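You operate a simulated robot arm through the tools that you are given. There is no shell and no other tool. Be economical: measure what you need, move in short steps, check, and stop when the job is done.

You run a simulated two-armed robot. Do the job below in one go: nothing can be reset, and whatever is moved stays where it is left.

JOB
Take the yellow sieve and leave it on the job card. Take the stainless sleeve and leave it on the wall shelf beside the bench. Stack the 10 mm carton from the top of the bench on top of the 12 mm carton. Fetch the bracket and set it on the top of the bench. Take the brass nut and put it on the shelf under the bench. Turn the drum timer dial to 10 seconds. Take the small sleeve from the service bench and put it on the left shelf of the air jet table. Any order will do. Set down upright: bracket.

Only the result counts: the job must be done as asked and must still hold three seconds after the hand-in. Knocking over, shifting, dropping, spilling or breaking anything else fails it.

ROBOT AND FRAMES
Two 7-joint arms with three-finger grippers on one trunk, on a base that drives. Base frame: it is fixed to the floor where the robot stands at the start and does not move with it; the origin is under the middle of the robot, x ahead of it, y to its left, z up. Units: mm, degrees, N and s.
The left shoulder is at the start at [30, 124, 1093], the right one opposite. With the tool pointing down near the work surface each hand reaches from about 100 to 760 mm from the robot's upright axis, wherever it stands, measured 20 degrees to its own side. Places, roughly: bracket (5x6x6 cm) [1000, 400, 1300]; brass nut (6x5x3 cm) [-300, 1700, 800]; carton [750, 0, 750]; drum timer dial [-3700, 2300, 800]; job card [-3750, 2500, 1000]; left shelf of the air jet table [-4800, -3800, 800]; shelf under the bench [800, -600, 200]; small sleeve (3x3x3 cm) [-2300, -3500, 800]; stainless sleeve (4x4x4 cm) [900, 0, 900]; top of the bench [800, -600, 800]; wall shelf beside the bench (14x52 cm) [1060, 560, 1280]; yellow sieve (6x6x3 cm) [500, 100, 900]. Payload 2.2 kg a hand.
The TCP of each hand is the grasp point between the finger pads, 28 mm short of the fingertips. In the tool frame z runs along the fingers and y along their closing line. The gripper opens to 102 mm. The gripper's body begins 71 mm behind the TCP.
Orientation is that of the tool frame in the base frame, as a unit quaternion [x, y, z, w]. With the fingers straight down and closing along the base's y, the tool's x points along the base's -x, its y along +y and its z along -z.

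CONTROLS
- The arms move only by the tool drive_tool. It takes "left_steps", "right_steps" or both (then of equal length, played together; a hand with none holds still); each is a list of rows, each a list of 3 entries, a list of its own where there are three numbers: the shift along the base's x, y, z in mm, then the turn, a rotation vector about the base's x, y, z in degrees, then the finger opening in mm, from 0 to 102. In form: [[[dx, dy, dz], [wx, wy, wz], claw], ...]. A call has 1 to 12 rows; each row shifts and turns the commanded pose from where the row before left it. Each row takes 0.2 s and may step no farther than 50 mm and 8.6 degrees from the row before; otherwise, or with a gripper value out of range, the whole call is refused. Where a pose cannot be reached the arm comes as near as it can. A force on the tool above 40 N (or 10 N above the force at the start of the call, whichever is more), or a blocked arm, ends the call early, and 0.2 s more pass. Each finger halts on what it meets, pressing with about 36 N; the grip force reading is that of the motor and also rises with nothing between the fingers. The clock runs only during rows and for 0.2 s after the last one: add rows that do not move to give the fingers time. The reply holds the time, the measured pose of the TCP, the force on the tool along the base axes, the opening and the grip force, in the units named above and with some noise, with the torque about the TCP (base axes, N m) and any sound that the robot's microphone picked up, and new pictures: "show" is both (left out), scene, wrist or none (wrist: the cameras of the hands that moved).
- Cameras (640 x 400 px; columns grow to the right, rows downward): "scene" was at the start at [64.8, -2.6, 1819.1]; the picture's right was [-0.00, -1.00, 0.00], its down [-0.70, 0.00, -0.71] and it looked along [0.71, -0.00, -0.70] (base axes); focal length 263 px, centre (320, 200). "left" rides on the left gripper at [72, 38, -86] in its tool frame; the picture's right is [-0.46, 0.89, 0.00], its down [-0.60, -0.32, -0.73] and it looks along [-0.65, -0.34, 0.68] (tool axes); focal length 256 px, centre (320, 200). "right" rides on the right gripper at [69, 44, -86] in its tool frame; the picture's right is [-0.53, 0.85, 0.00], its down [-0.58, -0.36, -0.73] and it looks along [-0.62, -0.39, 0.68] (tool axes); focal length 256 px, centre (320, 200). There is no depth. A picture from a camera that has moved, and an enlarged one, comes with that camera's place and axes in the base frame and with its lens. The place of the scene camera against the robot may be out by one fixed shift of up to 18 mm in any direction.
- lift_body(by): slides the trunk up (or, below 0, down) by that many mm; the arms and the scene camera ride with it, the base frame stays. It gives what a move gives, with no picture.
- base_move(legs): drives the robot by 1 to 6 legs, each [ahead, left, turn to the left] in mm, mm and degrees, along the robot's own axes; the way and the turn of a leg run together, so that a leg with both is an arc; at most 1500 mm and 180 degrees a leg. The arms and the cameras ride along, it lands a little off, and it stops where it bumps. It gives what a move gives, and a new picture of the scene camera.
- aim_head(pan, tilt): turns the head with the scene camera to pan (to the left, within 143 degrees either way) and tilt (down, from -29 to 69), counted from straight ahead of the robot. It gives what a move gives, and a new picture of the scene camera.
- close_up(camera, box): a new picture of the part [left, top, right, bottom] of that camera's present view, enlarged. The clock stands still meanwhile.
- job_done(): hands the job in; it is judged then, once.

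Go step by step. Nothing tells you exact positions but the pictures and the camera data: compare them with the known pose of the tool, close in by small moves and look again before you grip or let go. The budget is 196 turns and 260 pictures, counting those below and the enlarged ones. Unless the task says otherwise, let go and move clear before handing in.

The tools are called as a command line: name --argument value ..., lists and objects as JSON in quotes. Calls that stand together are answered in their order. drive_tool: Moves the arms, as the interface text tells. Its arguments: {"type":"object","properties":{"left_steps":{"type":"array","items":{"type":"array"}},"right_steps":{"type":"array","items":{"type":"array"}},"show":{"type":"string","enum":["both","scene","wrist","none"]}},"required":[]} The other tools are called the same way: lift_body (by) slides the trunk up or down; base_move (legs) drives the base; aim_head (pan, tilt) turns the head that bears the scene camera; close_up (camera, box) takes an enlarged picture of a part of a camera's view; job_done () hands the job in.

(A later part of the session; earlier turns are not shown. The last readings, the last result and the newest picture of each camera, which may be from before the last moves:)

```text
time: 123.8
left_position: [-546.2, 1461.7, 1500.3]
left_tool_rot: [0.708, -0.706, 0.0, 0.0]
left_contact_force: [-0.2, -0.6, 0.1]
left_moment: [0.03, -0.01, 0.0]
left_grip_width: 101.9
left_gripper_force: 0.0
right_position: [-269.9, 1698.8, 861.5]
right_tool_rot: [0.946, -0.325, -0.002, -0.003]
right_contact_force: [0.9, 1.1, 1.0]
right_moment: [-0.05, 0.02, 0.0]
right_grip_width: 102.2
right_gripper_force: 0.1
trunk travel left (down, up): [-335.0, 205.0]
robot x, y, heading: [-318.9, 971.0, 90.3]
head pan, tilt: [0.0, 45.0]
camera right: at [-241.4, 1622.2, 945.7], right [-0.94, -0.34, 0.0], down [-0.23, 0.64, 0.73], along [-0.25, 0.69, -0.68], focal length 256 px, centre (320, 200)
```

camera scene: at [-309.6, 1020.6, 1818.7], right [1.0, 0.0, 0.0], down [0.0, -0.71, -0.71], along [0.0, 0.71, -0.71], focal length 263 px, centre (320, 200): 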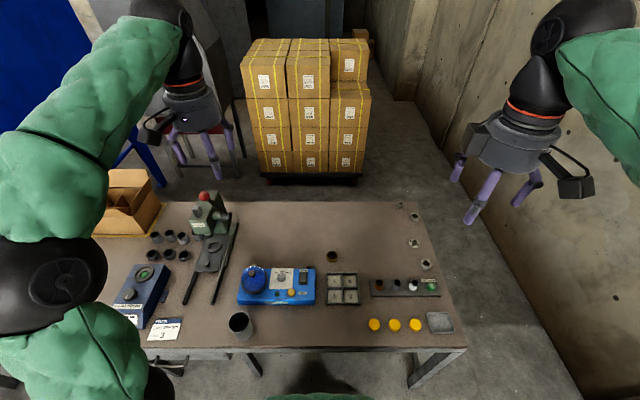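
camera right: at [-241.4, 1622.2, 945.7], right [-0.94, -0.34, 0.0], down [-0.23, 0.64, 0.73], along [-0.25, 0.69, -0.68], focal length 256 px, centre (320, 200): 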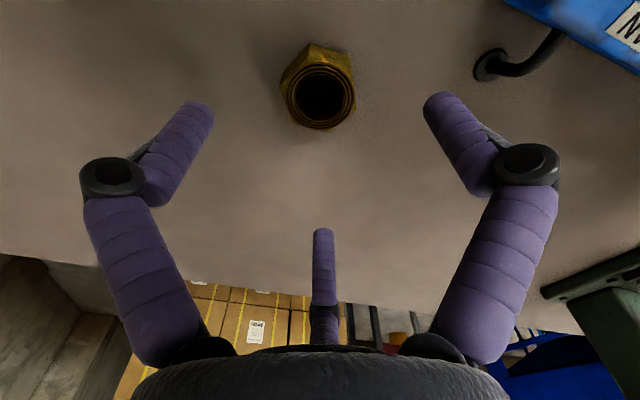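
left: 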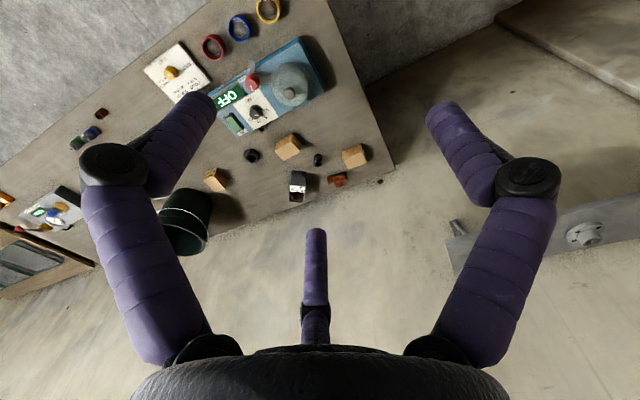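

drive_tool --right_steps '[[[0, 1, -40], [0, 0, 0], 102], [[0, 0, -30], [0, 0, 0], 102], [[0, 0, -9], [0, 0, 0], 102], [[0, 0, -4], [0, 0, 0], 102], [[0, 0, -4], [0, 0, 0], 102]]' --show "wrist"

```text
time: 125.0
left_position: [-546.2, 1461.4, 1499.7]
left_tool_rot: [0.708, -0.707, -0.001, -0.001]
left_contact_force: [-0.2, -0.3, 0.7]
left_moment: [0.01, -0.02, 0.02]
left_grip_width: 102.0
left_gripper_force: 0.0
right_position: [-269.0, 1677.8, 788.8]
right_tool_rot: [0.946, -0.324, -0.002, -0.001]
right_contact_force: [-0.1, 0.7, 0.1]
right_moment: [-0.02, 0.0, -0.01]
right_grip_width: 101.8
right_gripper_force: 0.1
right hand out of reach, approached as far as the arm can: row 1, 2, 3
trunk travel left (down, up): [-335.0, 205.0]
robot x, y, heading: [-322.1, 971.7, 90.3]
head pan, tilt: [0.0, 45.0]
camera right: at [-241.1, 1601.6, 873.9], right [-0.94, -0.34, 0.0], down [-0.23, 0.64, 0.73], along [-0.25, 0.69, -0.68], focal length 256 px, centre (320, 200)
```

right: 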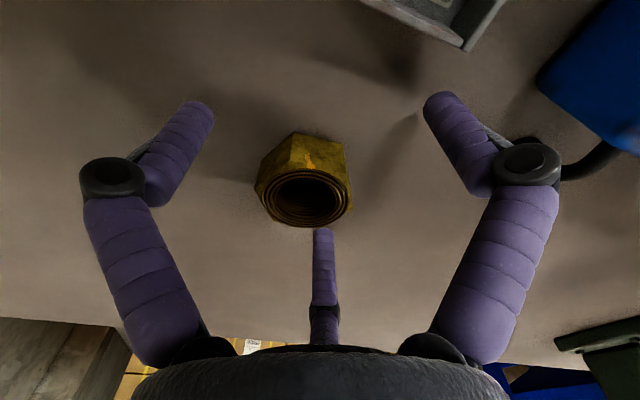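

The arm is at its reach limit here. I lift the hand, lower the trunk to gain reach, and try again.

drive_tool --right_steps '[[[0, 0, 45], [0, 0, 0], 102], [[0, 0, 50], [0, 0, 0], 102], [[0, 5, 50], [0, 0, 0], 102], [[0, 5, 50], [0, 0, 0], 102], [[0, 5, 50], [0, 0, 0], 102]]' --show "none"

lift_body --by -170

drive_tool --right_steps '[[[0, 0, 0], [0, 0, 0], 102]]' --show "wrist"

```text
refused: row 3 steps farther than a row can; nothing moved
```

```text
time: 125.6
left_position: [-543.9, 1460.6, 1477.4]
left_tool_rot: [0.707, -0.707, 0.0, 0.0]
left_contact_force: [0.3, 0.4, -0.1]
left_moment: [-0.07, 0.0, -0.01]
left_grip_width: 101.9
left_gripper_force: 0.1
right_position: [-269.7, 1677.6, 774.9]
right_tool_rot: [0.946, -0.325, 0.0, 0.001]
right_contact_force: [-1.3, -13.8, 16.4]
right_moment: [-0.15, -0.77, -0.66]
right_grip_width: 102.1
right_gripper_force: 0.1
trunk travel left (down, up): [-313.0, 227.0]
robot x, y, heading: [-322.5, 968.7, 89.8]
head pan, tilt: [0.0, 45.0]
stopped: the force on the tool passed its limit at 59 N (the readings are from after the stop); the commanded pose is now the measured one
```

```text
time: 126.0
left_position: [-544.4, 1460.5, 1478.8]
left_tool_rot: [0.707, -0.707, -0.001, -0.001]
left_contact_force: [0.2, 0.4, -0.1]
left_moment: [0.01, 0.02, 0.01]
left_grip_width: 102.2
left_gripper_force: 0.0
right_position: [-268.2, 1678.1, 773.1]
right_tool_rot: [0.946, -0.325, -0.001, 0.0]
right_contact_force: [-0.5, -9.2, 14.1]
right_moment: [-0.38, -0.55, -0.67]
right_grip_width: 102.1
right_gripper_force: 0.0
trunk travel left (down, up): [-313.0, 227.0]
robot x, y, heading: [-322.4, 973.6, 90.1]
head pan, tilt: [0.0, 45.0]
camera right: at [-241.1, 1602.0, 859.7], right [-0.94, -0.34, 0.0], down [-0.23, 0.64, 0.73], along [-0.25, 0.69, -0.68], focal length 256 px, centre (320, 200)
```

right: 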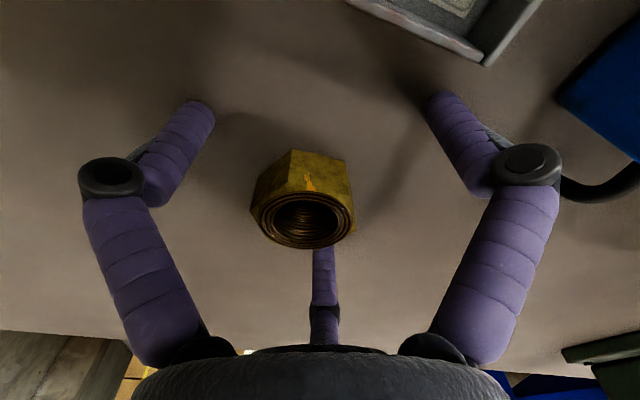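

A finger touched the nut; the lift had been refused. I go straight up now (only this).

drive_tool --right_steps '[[[0, 0, 10], [0, 0, 0], 102], [[0, 0, 40], [0, 0, 0], 102], [[0, 0, 45], [0, 0, 0], 102], [[0, 0, 45], [0, 0, 0], 102], [[0, 0, 45], [0, 0, 0], 102], [[0, 0, 45], [0, 0, 0], 102]]' --show "wrist"

```text
time: 127.4
left_position: [-544.1, 1461.4, 1477.9]
left_tool_rot: [0.707, -0.707, 0.0, 0.0]
left_contact_force: [-0.7, 0.2, -0.7]
left_moment: [0.02, -0.01, 0.0]
left_grip_width: 102.0
left_gripper_force: 0.1
right_position: [-270.2, 1677.4, 1002.2]
right_tool_rot: [0.946, -0.324, 0.0, 0.001]
right_contact_force: [-0.7, -0.7, -1.0]
right_moment: [0.02, -0.03, 0.0]
right_grip_width: 102.1
right_gripper_force: 0.0
trunk travel left (down, up): [-313.0, 227.0]
robot x, y, heading: [-323.6, 970.7, 89.8]
head pan, tilt: [0.0, 45.0]
camera right: at [-242.0, 1600.9, 1088.7], right [-0.94, -0.34, 0.0], down [-0.23, 0.64, 0.73], along [-0.25, 0.69, -0.68], focal length 256 px, centre (320, 200)
```

right: 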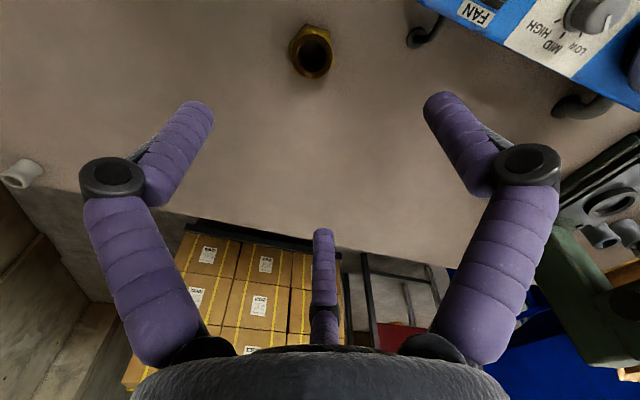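

lift_body --by -150

close_up --camera "right" --box '[220, 20, 420, 145]'

```text
time: 129.2
left_position: [-545.8, 1461.9, 1328.2]
left_tool_rot: [-0.706, 0.708, 0.0, 0.0]
left_contact_force: [-0.4, 0.4, 0.9]
left_moment: [0.0, 0.02, 0.03]
left_grip_width: 102.0
left_gripper_force: 0.1
right_position: [-270.1, 1677.5, 853.9]
right_tool_rot: [0.946, -0.324, -0.001, 0.0]
right_contact_force: [-0.3, 0.0, 0.2]
right_moment: [0.02, 0.02, 0.02]
right_grip_width: 101.9
right_gripper_force: 0.0
trunk travel left (down, up): [-163.0, 377.0]
robot x, y, heading: [-320.1, 971.3, 89.8]
head pan, tilt: [0.0, 45.0]
```

```text
3.20 times, centred on (320, 82) of right
camera zoom: at [-241.8, 1602.2, 938.8], right [-0.94, -0.34, 0.0], down [-0.23, 0.64, 0.73], along [-0.25, 0.69, -0.68], focal length 819 px, centre (320, 576)
```

zoom: 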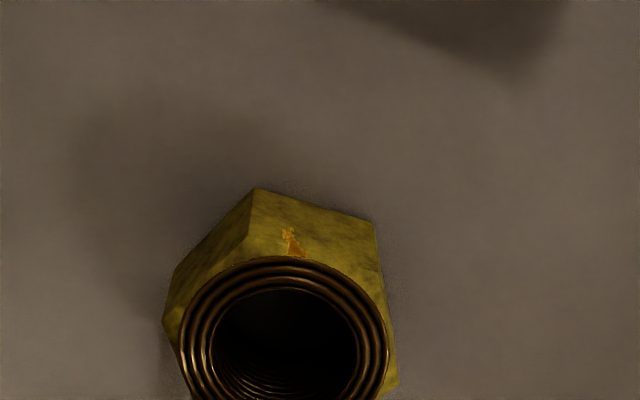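

drive_tool --right_steps '[[[0, 24, 0], [0, 0, 0], 102], [[0, 0, -30], [0, 0, 0], 102], [[0, 0, -15], [0, 0, 0], 102]]' --show "wrist"

```text
time: 130.0
left_position: [-545.1, 1461.9, 1327.3]
left_tool_rot: [-0.707, 0.707, 0.0, 0.0]
left_contact_force: [-0.2, 0.2, 0.1]
left_moment: [-0.01, -0.02, 0.01]
left_grip_width: 102.0
left_gripper_force: 0.1
right_position: [-270.2, 1701.1, 806.6]
right_tool_rot: [0.946, -0.324, -0.001, 0.001]
right_contact_force: [-0.5, -0.4, 0.0]
right_moment: [-0.03, 0.02, -0.01]
right_grip_width: 102.0
right_gripper_force: 0.0
trunk travel left (down, up): [-163.0, 377.0]
robot x, y, heading: [-323.9, 971.7, 90.3]
head pan, tilt: [0.0, 45.0]
camera right: at [-242.1, 1625.7, 891.3], right [-0.94, -0.34, 0.0], down [-0.23, 0.64, 0.73], along [-0.25, 0.69, -0.68], focal length 256 px, centre (320, 200)
```

right: 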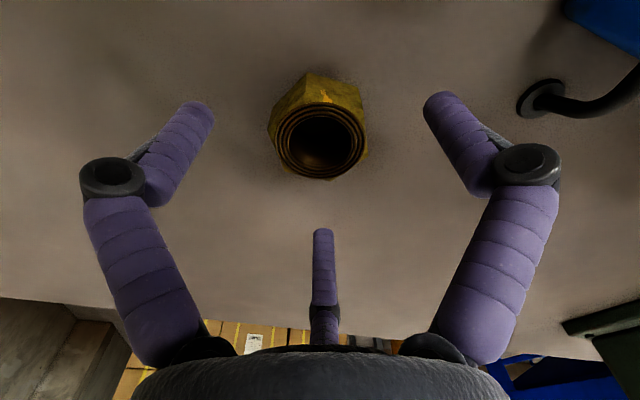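

drive_tool --right_steps '[[[0, 1, -15], [0, 0, 0], 102], [[0, 0, -8], [0, 0, 0], 102], [[0, 0, -4], [0, 0, 0], 102], [[0, 0, -4], [0, 0, 0], 102], [[0, 0, -3], [0, 0, 0], 102]]' --show "wrist"

```text
time: 131.2
left_position: [-543.2, 1460.9, 1328.1]
left_tool_rot: [-0.707, 0.707, 0.001, 0.0]
left_contact_force: [0.4, 0.0, -0.5]
left_moment: [0.02, -0.02, 0.05]
left_grip_width: 102.1
left_gripper_force: 0.0
right_position: [-271.2, 1702.4, 774.7]
right_tool_rot: [0.946, -0.324, -0.002, -0.001]
right_contact_force: [-0.3, -0.6, 2.5]
right_moment: [-0.05, -0.18, 0.0]
right_grip_width: 101.7
right_gripper_force: 0.0
trunk travel left (down, up): [-163.0, 377.0]
robot x, y, heading: [-323.8, 966.8, 90.0]
head pan, tilt: [0.0, 45.0]
camera right: at [-242.2, 1627.2, 859.8], right [-0.94, -0.34, 0.0], down [-0.23, 0.64, 0.73], along [-0.25, 0.69, -0.68], focal length 256 px, centre (320, 200)
```

right: 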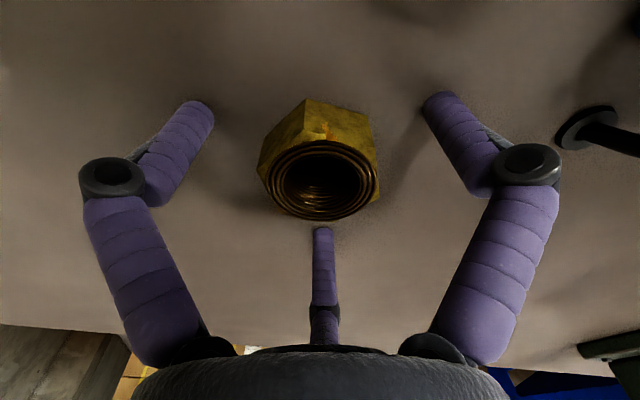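

Fingertips just reach the table (z≈746). I rise 3 mm and close.

drive_tool --right_steps '[[[0, 0, 3], [0, 0, 0], 90], [[0, 0, 0], [0, 0, 0], 75], [[0, 0, 0], [0, 0, 0], 60], [[0, 0, 0], [0, 0, 0], 45], [[0, 0, 0], [0, 0, 0], 25], [[0, 0, 0], [0, 0, 0], 15], [[0, 0, 0], [0, 0, 0], 15]]' --show "wrist"

```text
time: 132.2
left_position: [-544.7, 1461.7, 1328.3]
left_tool_rot: [0.707, -0.707, -0.001, -0.001]
left_contact_force: [0.1, -0.2, -1.1]
left_moment: [-0.05, -0.04, -0.04]
left_grip_width: 102.2
left_gripper_force: 0.0
right_position: [-270.8, 1706.9, 785.9]
right_tool_rot: [0.946, -0.325, -0.004, -0.006]
right_contact_force: [0.7, -5.9, 14.9]
right_moment: [-0.72, 0.34, 0.1]
right_grip_width: 55.3
right_gripper_force: 35.9
trunk travel left (down, up): [-163.0, 377.0]
robot x, y, heading: [-324.2, 971.4, 90.0]
head pan, tilt: [0.0, 45.0]
stopped in row 5 (right hand): the force on the tool passed its limit at 43 N (the readings are from after the stop); the commanded pose is now the measured one
camera right: at [-242.4, 1629.9, 870.6], right [-0.94, -0.34, 0.0], down [-0.23, 0.63, 0.74], along [-0.25, 0.7, -0.67], focal length 256 px, centre (320, 200)
```

right: 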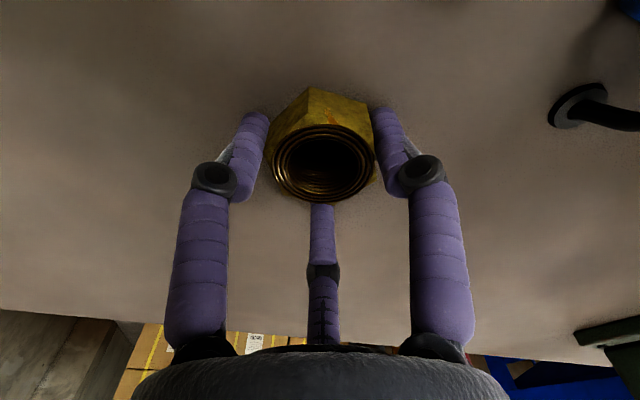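

The tips swing down as they close and pushed the hand up a little; the nut seems gripped at 55 mm. I keep the squeeze and lift.

drive_tool --right_steps '[[[0, 0, 2], [0, 0, 0], 25], [[0, 0, 2], [0, 0, 0], 20], [[0, 0, 10], [0, 0, 0], 20], [[0, 0, 30], [0, 0, 0], 20], [[0, 0, 40], [0, 0, 0], 20], [[0, 0, 45], [0, 0, 0], 20]]' --show "wrist"

```text
time: 133.6
left_position: [-545.8, 1460.6, 1328.3]
left_tool_rot: [0.708, -0.706, 0.0, 0.001]
left_contact_force: [0.8, -0.6, 0.1]
left_moment: [0.01, 0.0, 0.03]
left_grip_width: 101.9
left_gripper_force: 0.0
right_position: [-270.0, 1703.0, 911.5]
right_tool_rot: [0.946, -0.325, -0.003, -0.004]
right_contact_force: [-0.2, 0.7, -3.4]
right_moment: [0.05, 0.0, -0.01]
right_grip_width: 54.5
right_gripper_force: 35.9
trunk travel left (down, up): [-163.0, 377.0]
robot x, y, heading: [-317.9, 974.4, 90.0]
head pan, tilt: [0.0, 45.0]
camera right: at [-242.3, 1626.6, 996.1], right [-0.94, -0.34, 0.0], down [-0.23, 0.63, 0.74], along [-0.25, 0.69, -0.67], focal length 256 px, centre (320, 200)
```

right: 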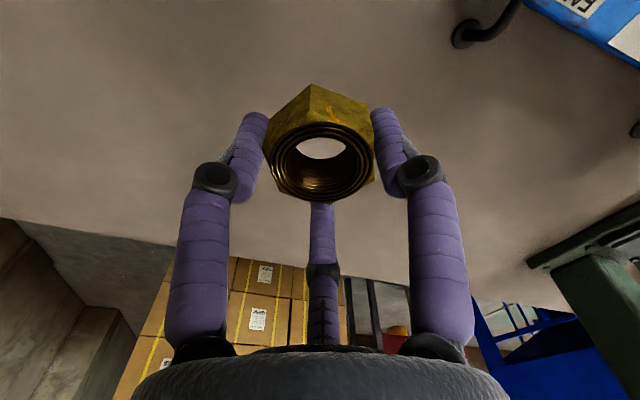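

Nut held. I retract and drive back to the bench's front, standing off to look under it.

drive_tool --right_steps '[[[0, -10, 45], [0, 0, 0], 20], [[0, -15, 45], [0, 0, 0], 20], [[5, -25, 40], [0, 0, 0], 20], [[10, -40, 20], [0, 0, 0], 20], [[10, -40, 20], [0, 0, 0], 20], [[10, -40, 20], [0, 0, 0], 20], [[10, -40, 20], [0, 0, 0], 20], [[10, -40, 0], [0, 0, 0], 20]]' --show "none"

base_move --legs '[[-300, 0, 0], [0, 0, -90], [0, -1250, 0]]'

aim_head --pan 0 --tilt 40

```text
time: 135.4
left_position: [-544.8, 1461.4, 1327.0]
left_tool_rot: [0.708, -0.707, 0.0, -0.001]
left_contact_force: [-0.1, 0.3, 1.1]
left_moment: [0.01, 0.03, 0.01]
left_grip_width: 101.9
left_gripper_force: 0.2
right_position: [-216.0, 1452.7, 1123.3]
right_tool_rot: [0.946, -0.324, -0.004, -0.003]
right_contact_force: [-0.3, -1.0, -2.6]
right_moment: [0.04, 0.01, -0.01]
right_grip_width: 54.2
right_gripper_force: 36.1
trunk travel left (down, up): [-163.0, 377.0]
robot x, y, heading: [-322.6, 970.6, 90.0]
head pan, tilt: [0.0, 45.0]
```

```text
time: 147.2
left_position: [178.6, -371.6, 1328.3]
left_tool_rot: [-0.001, 1.0, 0.0, 0.0]
left_contact_force: [-1.2, -0.5, -0.8]
left_moment: [-0.01, 0.01, -0.02]
left_grip_width: 101.7
left_gripper_force: 0.1
right_position: [171.8, -699.6, 1123.0]
right_tool_rot: [-0.44, 0.898, 0.0, 0.006]
right_contact_force: [1.0, 1.5, -2.8]
right_moment: [0.02, 0.01, -0.01]
right_grip_width: 54.1
right_gripper_force: 36.2
trunk travel left (down, up): [-163.0, 377.0]
robot x, y, heading: [-313.8, -596.2, 0.0]
head pan, tilt: [0.0, 45.0]
camera scene: at [-248.0, -596.7, 1647.1], right [0.0, -1.0, 0.0], down [-0.71, 0.0, -0.71], along [0.71, 0.0, -0.71], focal length 263 px, centre (320, 200)
```

scene: 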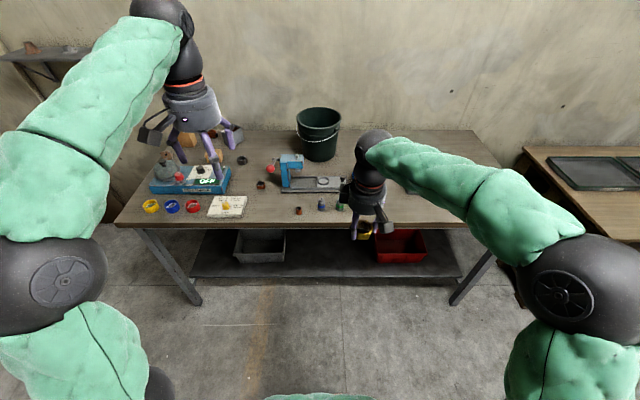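

```text
time: 147.8
left_position: [178.6, -370.9, 1327.7]
left_tool_rot: [-0.001, 1.0, 0.0, 0.0]
left_contact_force: [0.1, 0.5, -0.4]
left_moment: [0.02, -0.01, -0.01]
left_grip_width: 101.8
left_gripper_force: 0.1
right_position: [172.4, -698.6, 1122.7]
right_tool_rot: [-0.439, 0.898, 0.0, 0.005]
right_contact_force: [0.3, -0.1, -2.1]
right_moment: [-0.01, 0.02, 0.0]
right_grip_width: 54.0
right_gripper_force: 36.5
trunk travel left (down, up): [-163.0, 377.0]
robot x, y, heading: [-313.8, -591.3, 0.1]
head pan, tilt: [0.0, 40.0]
camera scene: at [-244.3, -596.2, 1654.3], right [0.0, -1.0, 0.0], down [-0.64, 0.0, -0.77], along [0.77, 0.0, -0.64], focal length 263 px, centre (320, 200)
```

scene: 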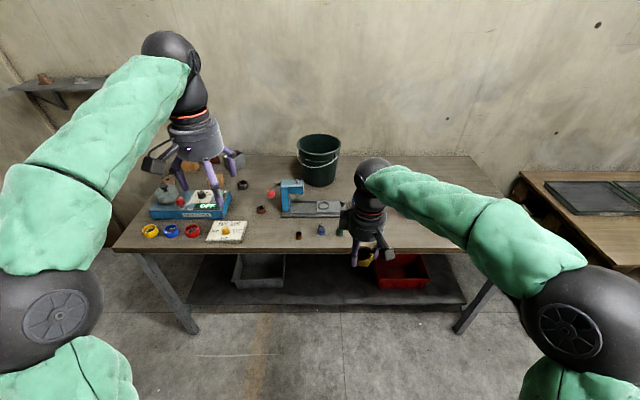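

close_up --camera "scene" --box '[180, 220, 480, 340]'

```text
2.13 times, centred on (330, 280) of scene
camera zoom: at [-244.3, -596.2, 1654.3], right [0.0, -1.0, 0.0], down [-0.64, 0.0, -0.77], along [0.77, 0.0, -0.64], focal length 562 px, centre (299, 29)
```

zoom: 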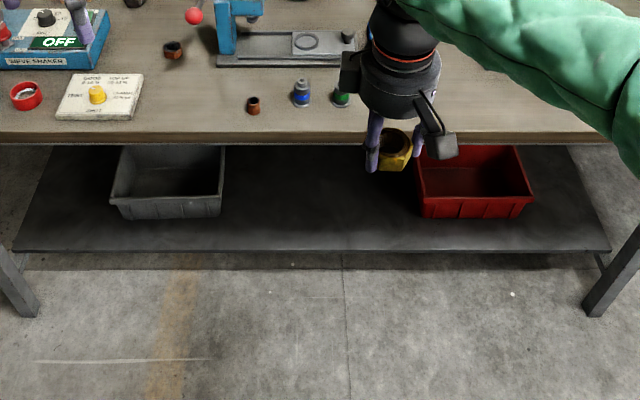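

The under-shelf is free between the bins (y≈−650), front edge x≈550, z≈200. I back off a bit, lower the trunk fully and form the low arm pose in free space first.

base_move --legs '[[-90, 100, 0]]'

lift_body --by -162

drive_tool --right_steps '[[[10, -5, -45], [0, 0, 0], 20], [[10, -5, -45], [0, 0, 0], 20], [[10, -5, -45], [0, 0, 0], 20], [[10, -5, -45], [0, 0, 0], 20], [[10, -5, -45], [0, 0, 0], 20], [[10, -5, -45], [0, 0, 0], 20], [[10, -5, -45], [0, 0, 0], 20], [[10, -5, -45], [0, 0, 0], 20], [[10, 0, -45], [0, 0, 0], 20], [[10, 0, -45], [0, 0, 0], 20]]' --show "scene"

```text
time: 149.2
left_position: [85.7, -270.7, 1327.3]
left_tool_rot: [0.0, 1.0, -0.001, 0.001]
left_contact_force: [-0.7, 0.6, 0.6]
left_moment: [-0.04, -0.05, 0.01]
left_grip_width: 102.1
left_gripper_force: 0.1
right_position: [80.5, -598.9, 1123.8]
right_tool_rot: [-0.438, 0.899, -0.001, 0.005]
right_contact_force: [-1.2, 1.0, -2.0]
right_moment: [0.0, -0.04, 0.01]
right_grip_width: 54.4
right_gripper_force: 36.4
trunk travel left (down, up): [-163.0, 377.0]
robot x, y, heading: [-404.9, -494.9, -0.1]
head pan, tilt: [0.0, 40.0]
camera scene: at [-336.7, -495.2, 1654.4], right [0.0, -1.0, 0.0], down [-0.64, 0.0, -0.77], along [0.77, 0.0, -0.64], focal length 263 px, centre (320, 200)
```

scene: 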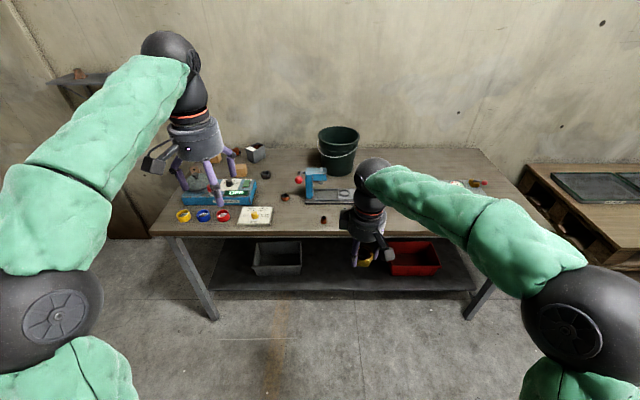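

```text
time: 151.0
left_position: [87.5, -272.9, 1167.1]
left_tool_rot: [0.0, 1.0, -0.001, 0.001]
left_contact_force: [0.0, -0.5, 0.3]
left_moment: [0.03, 0.01, 0.0]
left_grip_width: 102.2
left_gripper_force: 0.1
right_position: [80.1, -600.9, 961.5]
right_tool_rot: [-0.439, 0.898, 0.001, 0.005]
right_contact_force: [0.2, 0.1, -1.5]
right_moment: [0.03, 0.0, 0.0]
right_grip_width: 54.1
right_gripper_force: 36.2
trunk travel left (down, up): [-1.0, 539.0]
robot x, y, heading: [-403.8, -495.8, -0.1]
head pan, tilt: [0.0, 40.0]
```

```text
time: 153.2
left_position: [88.1, -272.7, 1165.7]
left_tool_rot: [0.0, 1.0, 0.0, 0.0]
left_contact_force: [0.1, 0.2, -0.1]
left_moment: [0.02, 0.02, -0.03]
left_grip_width: 102.0
left_gripper_force: 0.1
right_position: [182.9, -641.9, 512.5]
right_tool_rot: [-0.438, 0.899, 0.0, 0.006]
right_contact_force: [0.6, 0.2, -2.0]
right_moment: [0.03, 0.0, 0.0]
right_grip_width: 54.2
right_gripper_force: 36.5
trunk travel left (down, up): [-1.0, 539.0]
robot x, y, heading: [-403.8, -493.5, 0.1]
head pan, tilt: [0.0, 40.0]
camera scene: at [-334.7, -496.8, 1492.3], right [0.0, -1.0, 0.0], down [-0.64, 0.0, -0.77], along [0.77, 0.0, -0.64], focal length 263 px, centre (320, 200)
```

scene: 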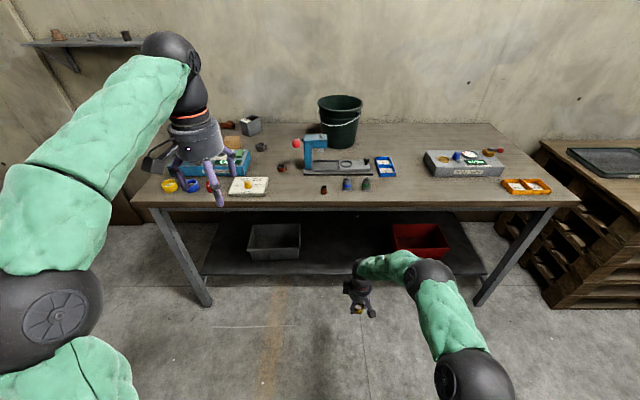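

drive_tool --right_steps '[[[8, 0, -43], [0, 0, 0], 20], [[8, 0, -43], [0, 0, 0], 20], [[8, 0, -43], [0, 0, 0], 20], [[8, 0, -43], [0, 0, 0], 20], [[8, 0, -40], [0, 0, 0], 20]]' --show "both"

aim_head --pan -30 --tilt 60

```text
time: 154.4
left_position: [87.2, -271.9, 1164.9]
left_tool_rot: [0.0, 1.0, 0.0, 0.0]
left_contact_force: [-0.4, 0.3, -0.2]
left_moment: [0.01, 0.0, 0.0]
left_grip_width: 102.2
left_gripper_force: 0.1
right_position: [222.1, -642.7, 301.3]
right_tool_rot: [-0.438, 0.899, -0.001, 0.006]
right_contact_force: [0.6, -0.2, -2.4]
right_moment: [0.04, 0.07, 0.01]
right_grip_width: 54.1
right_gripper_force: 35.6
trunk travel left (down, up): [-1.0, 539.0]
robot x, y, heading: [-404.3, -495.4, -0.1]
head pan, tilt: [0.0, 40.0]
camera scene: at [-335.0, -496.7, 1492.3], right [0.0, -1.0, 0.0], down [-0.64, 0.0, -0.77], along [0.77, 0.0, -0.64], focal length 263 px, centre (320, 200)
camera right: at [145.1, -669.1, 385.7], right [-0.34, 0.94, 0.0], down [0.63, 0.23, 0.74], along [0.7, 0.25, -0.67], focal length 256 px, centre (320, 200)
```

scene: 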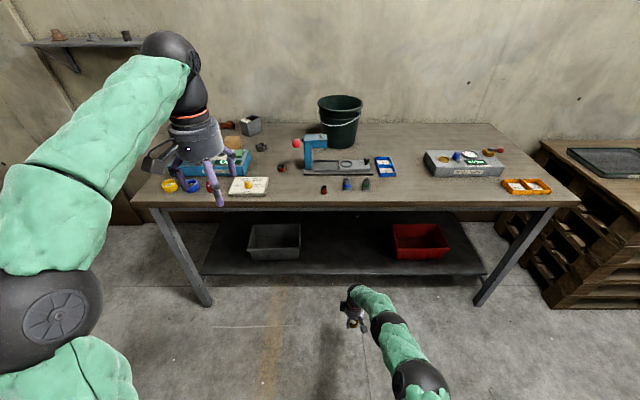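
right: 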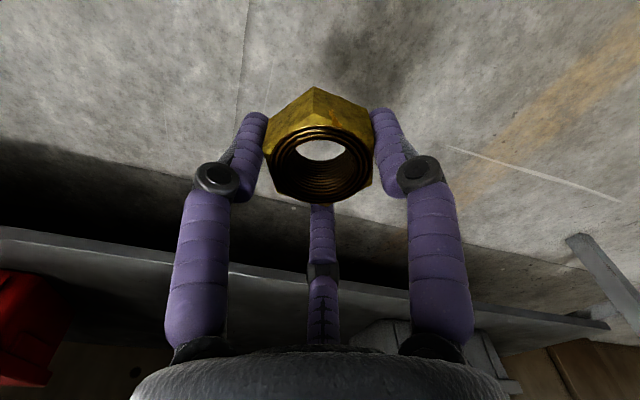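

```text
time: 155.4
left_position: [87.0, -272.9, 1165.5]
left_tool_rot: [-0.001, 1.0, 0.0, 0.0]
left_contact_force: [-1.0, 0.6, -0.3]
left_moment: [0.0, 0.03, 0.01]
left_grip_width: 102.0
left_gripper_force: 0.0
right_position: [220.4, -641.4, 300.4]
right_tool_rot: [-0.438, 0.899, 0.0, 0.005]
right_contact_force: [-0.2, -0.8, -1.9]
right_moment: [0.0, -0.01, 0.0]
right_grip_width: 54.1
right_gripper_force: 35.8
trunk travel left (down, up): [-1.0, 539.0]
robot x, y, heading: [-406.6, -493.9, 0.0]
head pan, tilt: [-30.0, 60.0]
camera scene: at [-362.4, -530.1, 1465.7], right [-0.5, -0.87, 0.0], down [-0.75, 0.43, -0.5], along [0.43, -0.25, -0.87], focal length 263 px, centre (320, 200)
```

scene: 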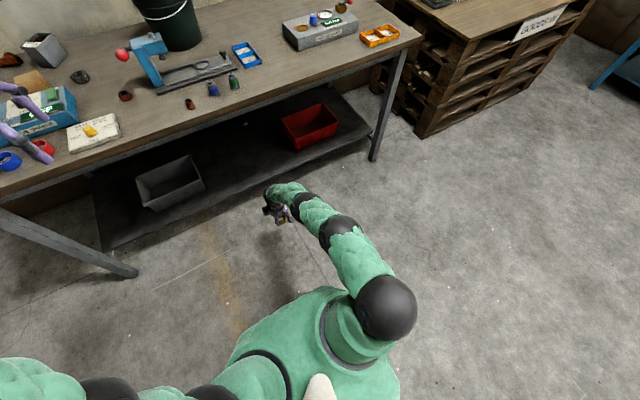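

The arm slopes low and straight: good. I drive forward so the hand enters between bench top and shelf.

base_move --legs '[[300, 0, 0], [150, 0, 0]]'

close_up --camera "right" --box '[0, 0, 640, 400]'

```text
time: 158.4
left_position: [540.7, -273.1, 1165.8]
left_tool_rot: [-0.001, 1.0, 0.003, 0.0]
left_contact_force: [0.0, 0.3, -0.5]
left_moment: [-0.02, -0.02, -0.03]
left_grip_width: 101.9
left_gripper_force: 0.1
right_position: [651.3, -631.3, 278.7]
right_tool_rot: [-0.443, 0.896, 0.014, -0.01]
right_contact_force: [0.4, 0.0, -2.3]
right_moment: [0.0, -0.01, -0.01]
right_grip_width: 54.1
right_gripper_force: 35.7
trunk travel left (down, up): [-1.0, 539.0]
robot x, y, heading: [46.3, -493.3, 0.2]
head pan, tilt: [-30.0, 60.0]
camera scene: at [92.9, -536.1, 1464.0], right [-0.5, -0.87, 0.0], down [-0.75, 0.43, -0.5], along [0.43, -0.24, -0.87], focal length 263 px, centre (320, 200)
```

scene: 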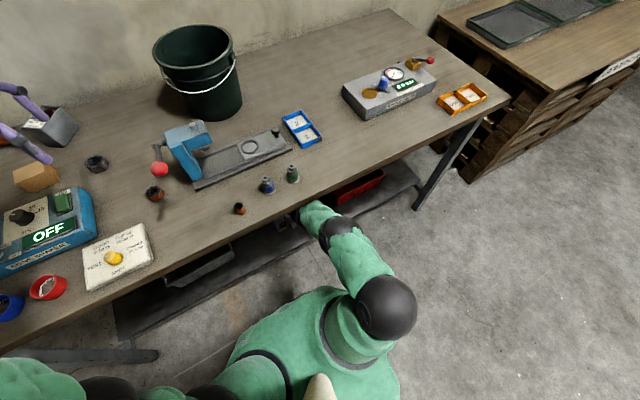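

```text
1.00 times, centred on (320, 200) of right (not enlarged: the box is as wide or as high as the picture)
camera zoom: at [578.2, -660.6, 365.4], right [-0.35, 0.94, 0.03], down [0.66, 0.22, 0.72], along [0.67, 0.26, -0.7], focal length 256 px, centre (320, 200)
```

zoom: 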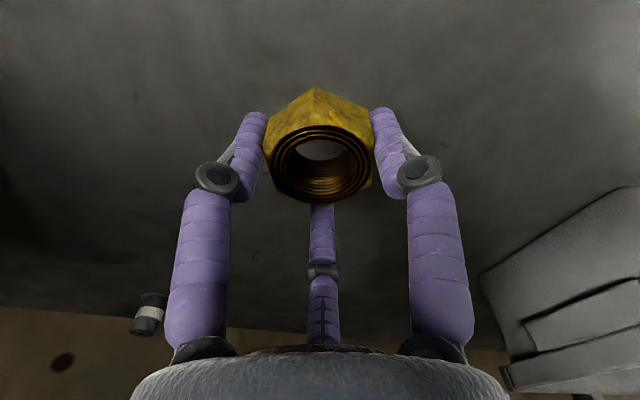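

The arm is slightly deflected, so something is touching the bench. I back off a little and see.

base_move --legs '[[-50, 0, 0]]'

close_up --camera "scene" --box '[260, 150, 440, 340]'

```text
time: 159.3
left_position: [486.9, -268.5, 1166.0]
left_tool_rot: [-0.004, 1.0, 0.0, 0.0]
left_contact_force: [0.1, -0.3, 0.0]
left_moment: [-0.05, -0.01, -0.01]
left_grip_width: 102.1
left_gripper_force: 0.1
right_position: [601.4, -630.2, 283.3]
right_tool_rot: [-0.443, 0.897, 0.01, -0.009]
right_contact_force: [0.5, -0.3, -2.3]
right_moment: [0.0, -0.03, -0.01]
right_grip_width: 54.2
right_gripper_force: 35.7
trunk travel left (down, up): [-1.0, 539.0]
robot x, y, heading: [-4.8, -495.4, 0.5]
head pan, tilt: [-30.0, 60.0]
camera scene: at [38.5, -528.6, 1465.9], right [-0.5, -0.87, 0.0], down [-0.75, 0.43, -0.5], along [0.43, -0.25, -0.87], focal length 263 px, centre (320, 200)
```

scene: 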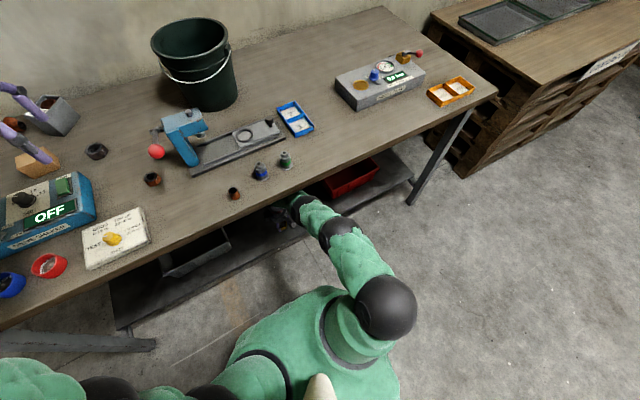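

```text
2.11 times, centred on (350, 245) of scene
camera zoom: at [38.5, -528.6, 1465.9], right [-0.5, -0.87, 0.0], down [-0.75, 0.43, -0.5], along [0.43, -0.25, -0.87], focal length 554 px, centre (257, 105)
```

zoom: 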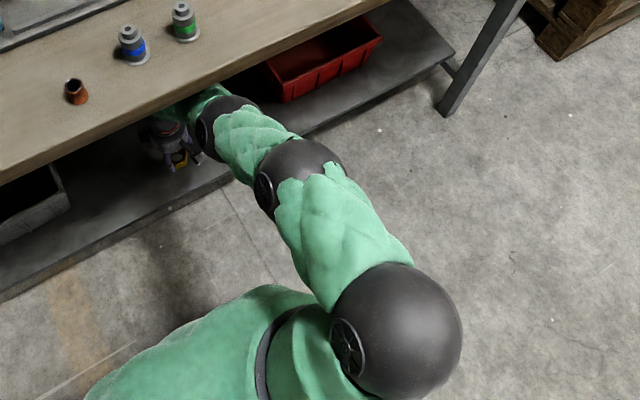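

The wrist seems to press against the bench underside. I command the hand lower, easing forward a little, until the nut touches the shelf.

drive_tool --right_steps '[[[4, 0, -5], [0, 0, 0], 20], [[4, 0, -5], [0, 0, 0], 20], [[4, 0, -5], [0, 0, 0], 20], [[4, 0, -5], [0, 0, 0], 20], [[4, 0, -3], [0, 0, 0], 20], [[0, 0, -3], [0, 0, 0], 20], [[0, 0, -3], [0, 0, 0], 20], [[0, 0, -3], [0, 0, 0], 20]]' --show "wrist"

```text
time: 161.1
left_position: [488.2, -269.4, 1165.9]
left_tool_rot: [-0.003, 1.0, 0.0, 0.001]
left_contact_force: [-0.2, 0.8, -0.1]
left_moment: [-0.01, -0.01, 0.04]
left_grip_width: 101.8
left_gripper_force: 0.0
right_position: [607.8, -629.6, 263.9]
right_tool_rot: [-0.443, 0.897, 0.011, -0.008]
right_contact_force: [-0.1, 0.2, -2.8]
right_moment: [0.0, -0.03, -0.01]
right_grip_width: 54.1
right_gripper_force: 35.8
right hand out of reach, approached as far as the arm can: row 4, 5, 7
trunk travel left (down, up): [-1.0, 539.0]
robot x, y, heading: [-2.9, -493.4, 0.2]
head pan, tilt: [-30.0, 60.0]
camera right: at [533.8, -659.2, 350.2], right [-0.35, 0.94, 0.02], down [0.66, 0.23, 0.72], along [0.67, 0.26, -0.7], focal length 256 px, centre (320, 200)
```

right: 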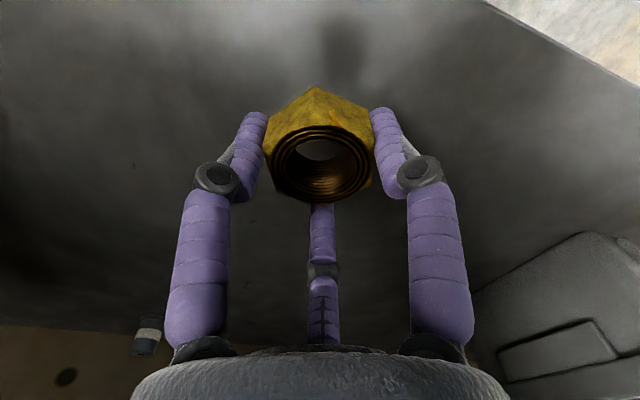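

The hand is at reach limit here. I pitch the tool forward (fingers toward the wall) to bring the wrist back and lower, keeping the grasp point in place.

drive_tool --right_steps '[[[0, 0, 0], [0, -8, 0], 20], [[4, 0, 0], [0, -8, 0], 20], [[4, 0, 0], [0, -8, 0], 20], [[4, 0, -3], [0, 0, 0], 20], [[4, 0, -3], [0, 0, 0], 20]]' --show "wrist"

```text
time: 162.3
left_position: [487.9, -268.8, 1166.2]
left_tool_rot: [-0.003, 1.0, 0.0, 0.001]
left_contact_force: [0.0, 0.0, 0.1]
left_moment: [0.0, -0.03, -0.02]
left_grip_width: 102.1
left_gripper_force: 0.1
right_position: [624.8, -630.6, 257.4]
right_tool_rot: [-0.435, 0.879, -0.082, 0.177]
right_contact_force: [-0.1, 0.2, -2.8]
right_moment: [0.0, -0.03, 0.01]
right_grip_width: 54.2
right_gripper_force: 36.2
trunk travel left (down, up): [-1.0, 539.0]
robot x, y, heading: [0.1, -497.3, 0.3]
head pan, tilt: [-30.0, 60.0]
camera right: at [521.3, -659.3, 306.3], right [-0.32, 0.94, -0.12], down [0.31, 0.23, 0.92], along [0.89, 0.26, -0.36], focal length 256 px, centre (320, 200)
```

right: 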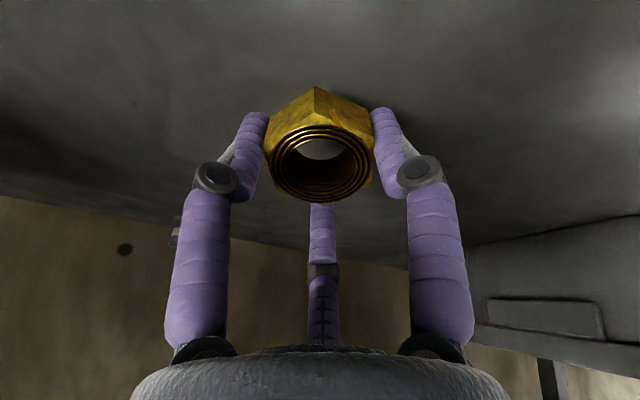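

Works. I go a bit deeper and lower to contact.

drive_tool --right_steps '[[[8, 0, 0], [0, 0, 0], 20], [[8, 0, 0], [0, 0, 0], 20], [[0, 0, -3], [0, 0, 0], 20], [[0, 0, -3], [0, 0, 0], 20], [[0, 0, -3], [0, 0, 0], 20], [[0, 0, -3], [0, 0, 0], 20], [[0, 0, -3], [0, 0, 0], 20], [[0, 0, -3], [0, 0, 0], 20], [[0, 0, -3], [0, 0, 0], 20], [[0, 0, -3], [0, 0, 0], 20]]' --show "wrist"

```text
time: 163.9
left_position: [486.1, -268.4, 1166.4]
left_tool_rot: [-0.002, 1.0, 0.0, 0.001]
left_contact_force: [0.7, -0.4, 0.1]
left_moment: [0.0, 0.04, -0.01]
left_grip_width: 102.1
left_gripper_force: 0.2
right_position: [645.3, -631.2, 247.3]
right_tool_rot: [-0.435, 0.878, -0.085, 0.181]
right_contact_force: [-5.9, 0.9, 18.5]
right_moment: [0.51, 0.67, 0.12]
right_grip_width: 53.9
right_gripper_force: 35.5
trunk travel left (down, up): [-1.0, 539.0]
robot x, y, heading: [-0.3, -494.8, 0.2]
head pan, tilt: [-30.0, 60.0]
stopped in row 7 (right hand): the force on the tool passed its limit at 59 N (the readings are from after the stop); the commanded pose is now the measured one
camera right: at [541.4, -659.7, 295.6], right [-0.32, 0.94, -0.13], down [0.3, 0.23, 0.93], along [0.9, 0.26, -0.36], focal length 256 px, centre (320, 200)
```

right: 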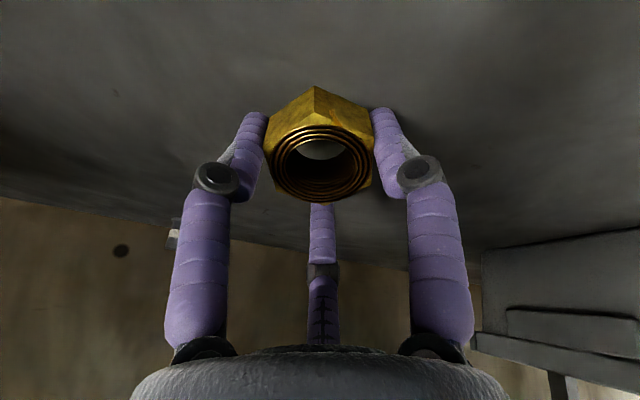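

Contact with the shelf. I open slowly and then draw back along the tool direction.

drive_tool --right_steps '[[[0, 0, 1], [0, 0, 0], 40], [[0, 0, 0], [0, 0, 0], 56], [[0, 0, 0], [0, 0, 0], 66], [[0, 0, 0], [0, 0, 0], 80], [[0, 0, 0], [0, 0, 0], 102], [[0, 0, 0], [0, 0, 0], 102]]' --show "wrist"

```text
time: 165.3
left_position: [487.5, -269.5, 1166.1]
left_tool_rot: [-0.002, 1.0, 0.0, 0.001]
left_contact_force: [0.4, 0.4, 0.0]
left_moment: [-0.01, -0.01, -0.01]
left_grip_width: 102.1
left_gripper_force: 0.0
right_position: [642.7, -631.9, 245.2]
right_tool_rot: [-0.435, 0.879, -0.083, 0.18]
right_contact_force: [0.7, 0.3, 0.1]
right_moment: [0.01, -0.03, -0.02]
right_grip_width: 102.1
right_gripper_force: 0.0
trunk travel left (down, up): [-1.0, 539.0]
robot x, y, heading: [-3.2, -494.5, 0.2]
head pan, tilt: [-30.0, 60.0]
camera right: at [539.6, -659.5, 293.9], right [-0.32, 0.94, -0.13], down [0.31, 0.23, 0.92], along [0.9, 0.26, -0.36], focal length 256 px, centre (320, 200)
```

right: 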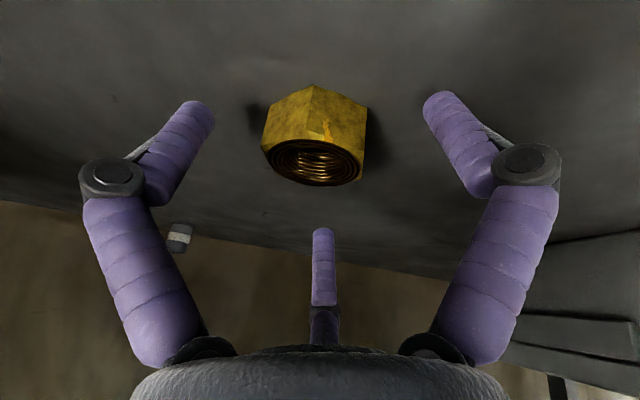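

Nut sits flat on the under-shelf. I lift the hand and drive back out.

drive_tool --right_steps '[[[0, 0, 15], [0, 0, 0], 102], [[0, 0, 20], [0, 0, 0], 102], [[-5, 0, 20], [0, 0, 0], 102]]' --show "wrist"

base_move --legs '[[-400, 0, 0]]'

aim_head --pan 0 --tilt 35

```text
time: 166.1
left_position: [487.2, -268.0, 1167.2]
left_tool_rot: [-0.004, 1.0, -0.001, 0.001]
left_contact_force: [0.3, 1.3, -0.3]
left_moment: [-0.03, -0.02, 0.04]
left_grip_width: 102.3
left_gripper_force: 0.1
right_position: [638.7, -633.0, 301.9]
right_tool_rot: [-0.434, 0.879, -0.083, 0.179]
right_contact_force: [-0.5, -0.1, -0.5]
right_moment: [0.0, -0.04, -0.01]
right_grip_width: 101.9
right_gripper_force: 0.0
trunk travel left (down, up): [-1.0, 539.0]
robot x, y, heading: [-4.3, -490.9, 0.2]
head pan, tilt: [-30.0, 60.0]
camera right: at [534.3, -659.6, 350.1], right [-0.32, 0.94, -0.13], down [0.31, 0.23, 0.92], along [0.9, 0.26, -0.36], focal length 256 px, centre (320, 200)
```

right: 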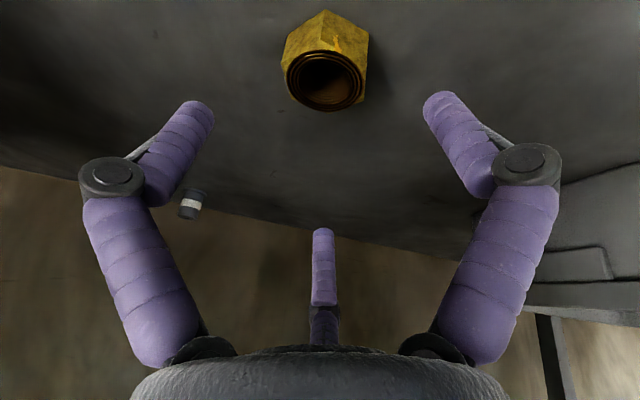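

```text
time: 168.6
left_position: [92.7, -270.3, 1167.5]
left_tool_rot: [-0.002, 1.0, 0.0, 0.001]
left_contact_force: [-0.5, -0.2, 0.3]
left_moment: [0.01, -0.01, -0.01]
left_grip_width: 101.9
left_gripper_force: 0.1
right_position: [244.2, -633.5, 301.0]
right_tool_rot: [-0.434, 0.879, -0.084, 0.179]
right_contact_force: [-0.5, 0.8, -0.3]
right_moment: [-0.01, -0.01, 0.01]
right_grip_width: 102.1
right_gripper_force: 0.1
trunk travel left (down, up): [-1.0, 539.0]
robot x, y, heading: [-397.5, -494.3, 0.2]
head pan, tilt: [-30.0, 60.0]
camera scene: at [-356.3, -530.3, 1465.7], right [-0.5, -0.87, 0.0], down [-0.75, 0.43, -0.5], along [0.43, -0.25, -0.87], focal length 263 px, centre (320, 200)
```

scene: 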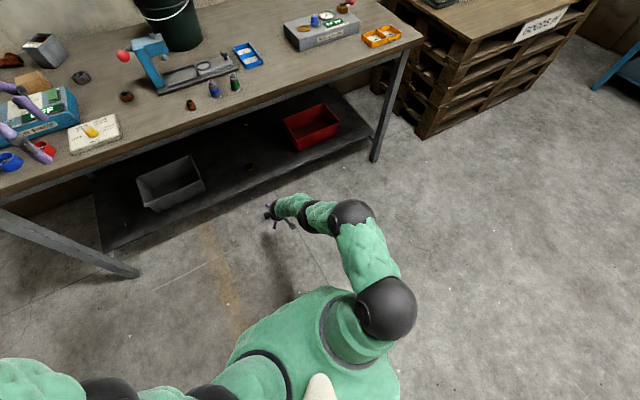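

```text
time: 169.5
left_position: [92.6, -271.1, 1167.4]
left_tool_rot: [-0.002, 1.0, -0.001, 0.0]
left_contact_force: [0.2, -0.3, 1.0]
left_moment: [0.0, 0.02, 0.01]
left_grip_width: 102.0
left_gripper_force: 0.1
right_position: [243.4, -633.6, 301.3]
right_tool_rot: [-0.434, 0.879, -0.083, 0.178]
right_contact_force: [-0.8, 0.8, -0.3]
right_moment: [-0.02, 0.01, -0.03]
right_grip_width: 102.0
right_gripper_force: 0.0
trunk travel left (down, up): [-1.0, 539.0]
robot x, y, heading: [-397.2, -495.8, 0.3]
head pan, tilt: [0.0, 35.0]
camera scene: at [-325.7, -496.9, 1499.9], right [0.0, -1.0, 0.0], down [-0.57, 0.0, -0.82], along [0.82, 0.0, -0.57], focal length 263 px, centre (320, 200)
```

scene: 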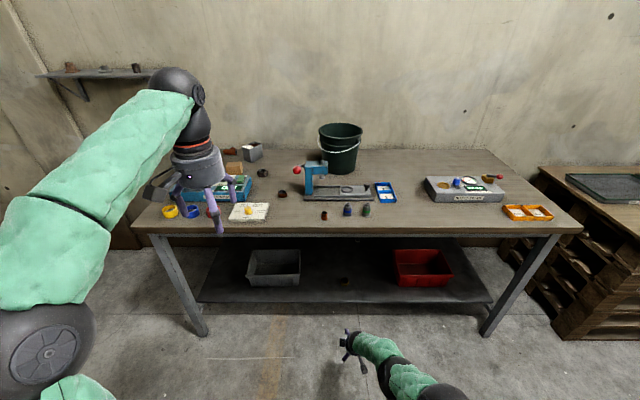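

The nut rests on the shelf between the bins and the bench is unmoved. I raise the trunk and right arm again, then go for the yellow sieve with the left hand.

drive_tool --right_steps '[[[-10, 0, 45], [0, 8, 0], 102], [[-10, 0, 45], [0, 8, 0], 102], [[-10, 0, 45], [0, 8, 0], 102], [[-10, 0, 45], [0, 0, 0], 102], [[-10, 0, 45], [0, 0, 0], 102], [[-10, 0, 45], [0, 0, 0], 102], [[-10, 0, 45], [0, 0, 0], 102], [[-10, 0, 45], [0, 0, 0], 102], [[-10, 0, 45], [0, 0, 0], 102], [[-10, 0, 45], [0, 0, 0], 102], [[-10, 0, 45], [0, 0, 0], 102], [[-10, 0, 45], [0, 0, 0], 102]]' --show "none"

lift_body --by 334

base_move --legs '[[0, 500, 0], [380, 0, 0]]'

```text
time: 172.1
left_position: [93.8, -270.4, 1166.6]
left_tool_rot: [-0.003, 1.0, -0.001, 0.001]
left_contact_force: [-0.2, 0.0, 0.4]
left_moment: [0.0, -0.02, -0.01]
left_grip_width: 102.0
left_gripper_force: 0.1
right_position: [123.4, -633.3, 841.3]
right_tool_rot: [-0.443, 0.897, 0.008, -0.007]
right_contact_force: [0.2, 0.8, 0.1]
right_moment: [0.02, -0.04, -0.01]
right_grip_width: 102.1
right_gripper_force: 0.1
trunk travel left (down, up): [-1.0, 539.0]
robot x, y, heading: [-397.2, -495.7, 0.4]
head pan, tilt: [0.0, 35.0]
```

```text
time: 175.4
left_position: [93.0, -271.2, 1500.2]
left_tool_rot: [-0.001, 1.0, -0.001, 0.001]
left_contact_force: [-0.1, 0.5, -1.0]
left_moment: [0.02, -0.04, 0.01]
left_grip_width: 102.0
left_gripper_force: 0.1
right_position: [123.1, -633.7, 1174.9]
right_tool_rot: [-0.442, 0.897, 0.008, -0.008]
right_contact_force: [-0.1, -0.5, -0.1]
right_moment: [-0.03, -0.01, 0.0]
right_grip_width: 101.9
right_gripper_force: 0.0
trunk travel left (down, up): [-335.0, 205.0]
robot x, y, heading: [-398.8, -494.4, 0.4]
head pan, tilt: [0.0, 35.0]
```

```text
time: 180.4
left_position: [468.1, 235.2, 1500.6]
left_tool_rot: [-0.008, 1.0, -0.001, 0.001]
left_contact_force: [-0.4, 0.5, -0.4]
left_moment: [0.0, 0.01, -0.02]
left_grip_width: 102.2
left_gripper_force: 0.1
right_position: [503.5, -125.7, 1175.1]
right_tool_rot: [-0.447, 0.894, 0.009, -0.008]
right_contact_force: [0.0, 0.0, 0.4]
right_moment: [0.02, 0.04, -0.02]
right_grip_width: 101.9
right_gripper_force: 0.0
trunk travel left (down, up): [-335.0, 205.0]
robot x, y, heading: [-19.8, 3.8, 0.7]
head pan, tilt: [0.0, 35.0]
camera scene: at [52.7, 4.6, 1833.9], right [0.01, -1.0, 0.0], down [-0.57, -0.01, -0.82], along [0.82, 0.01, -0.57], focal length 263 px, centre (320, 200)
```

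scene: 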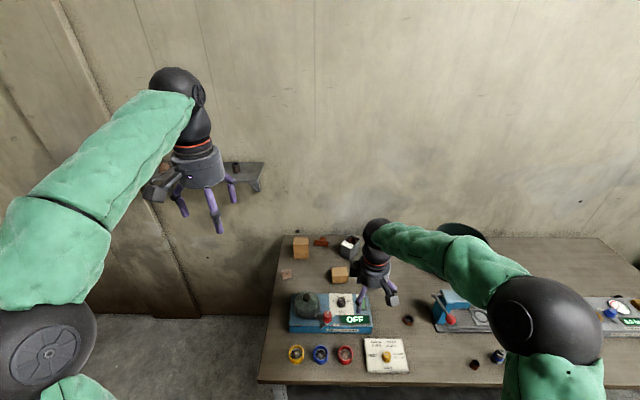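

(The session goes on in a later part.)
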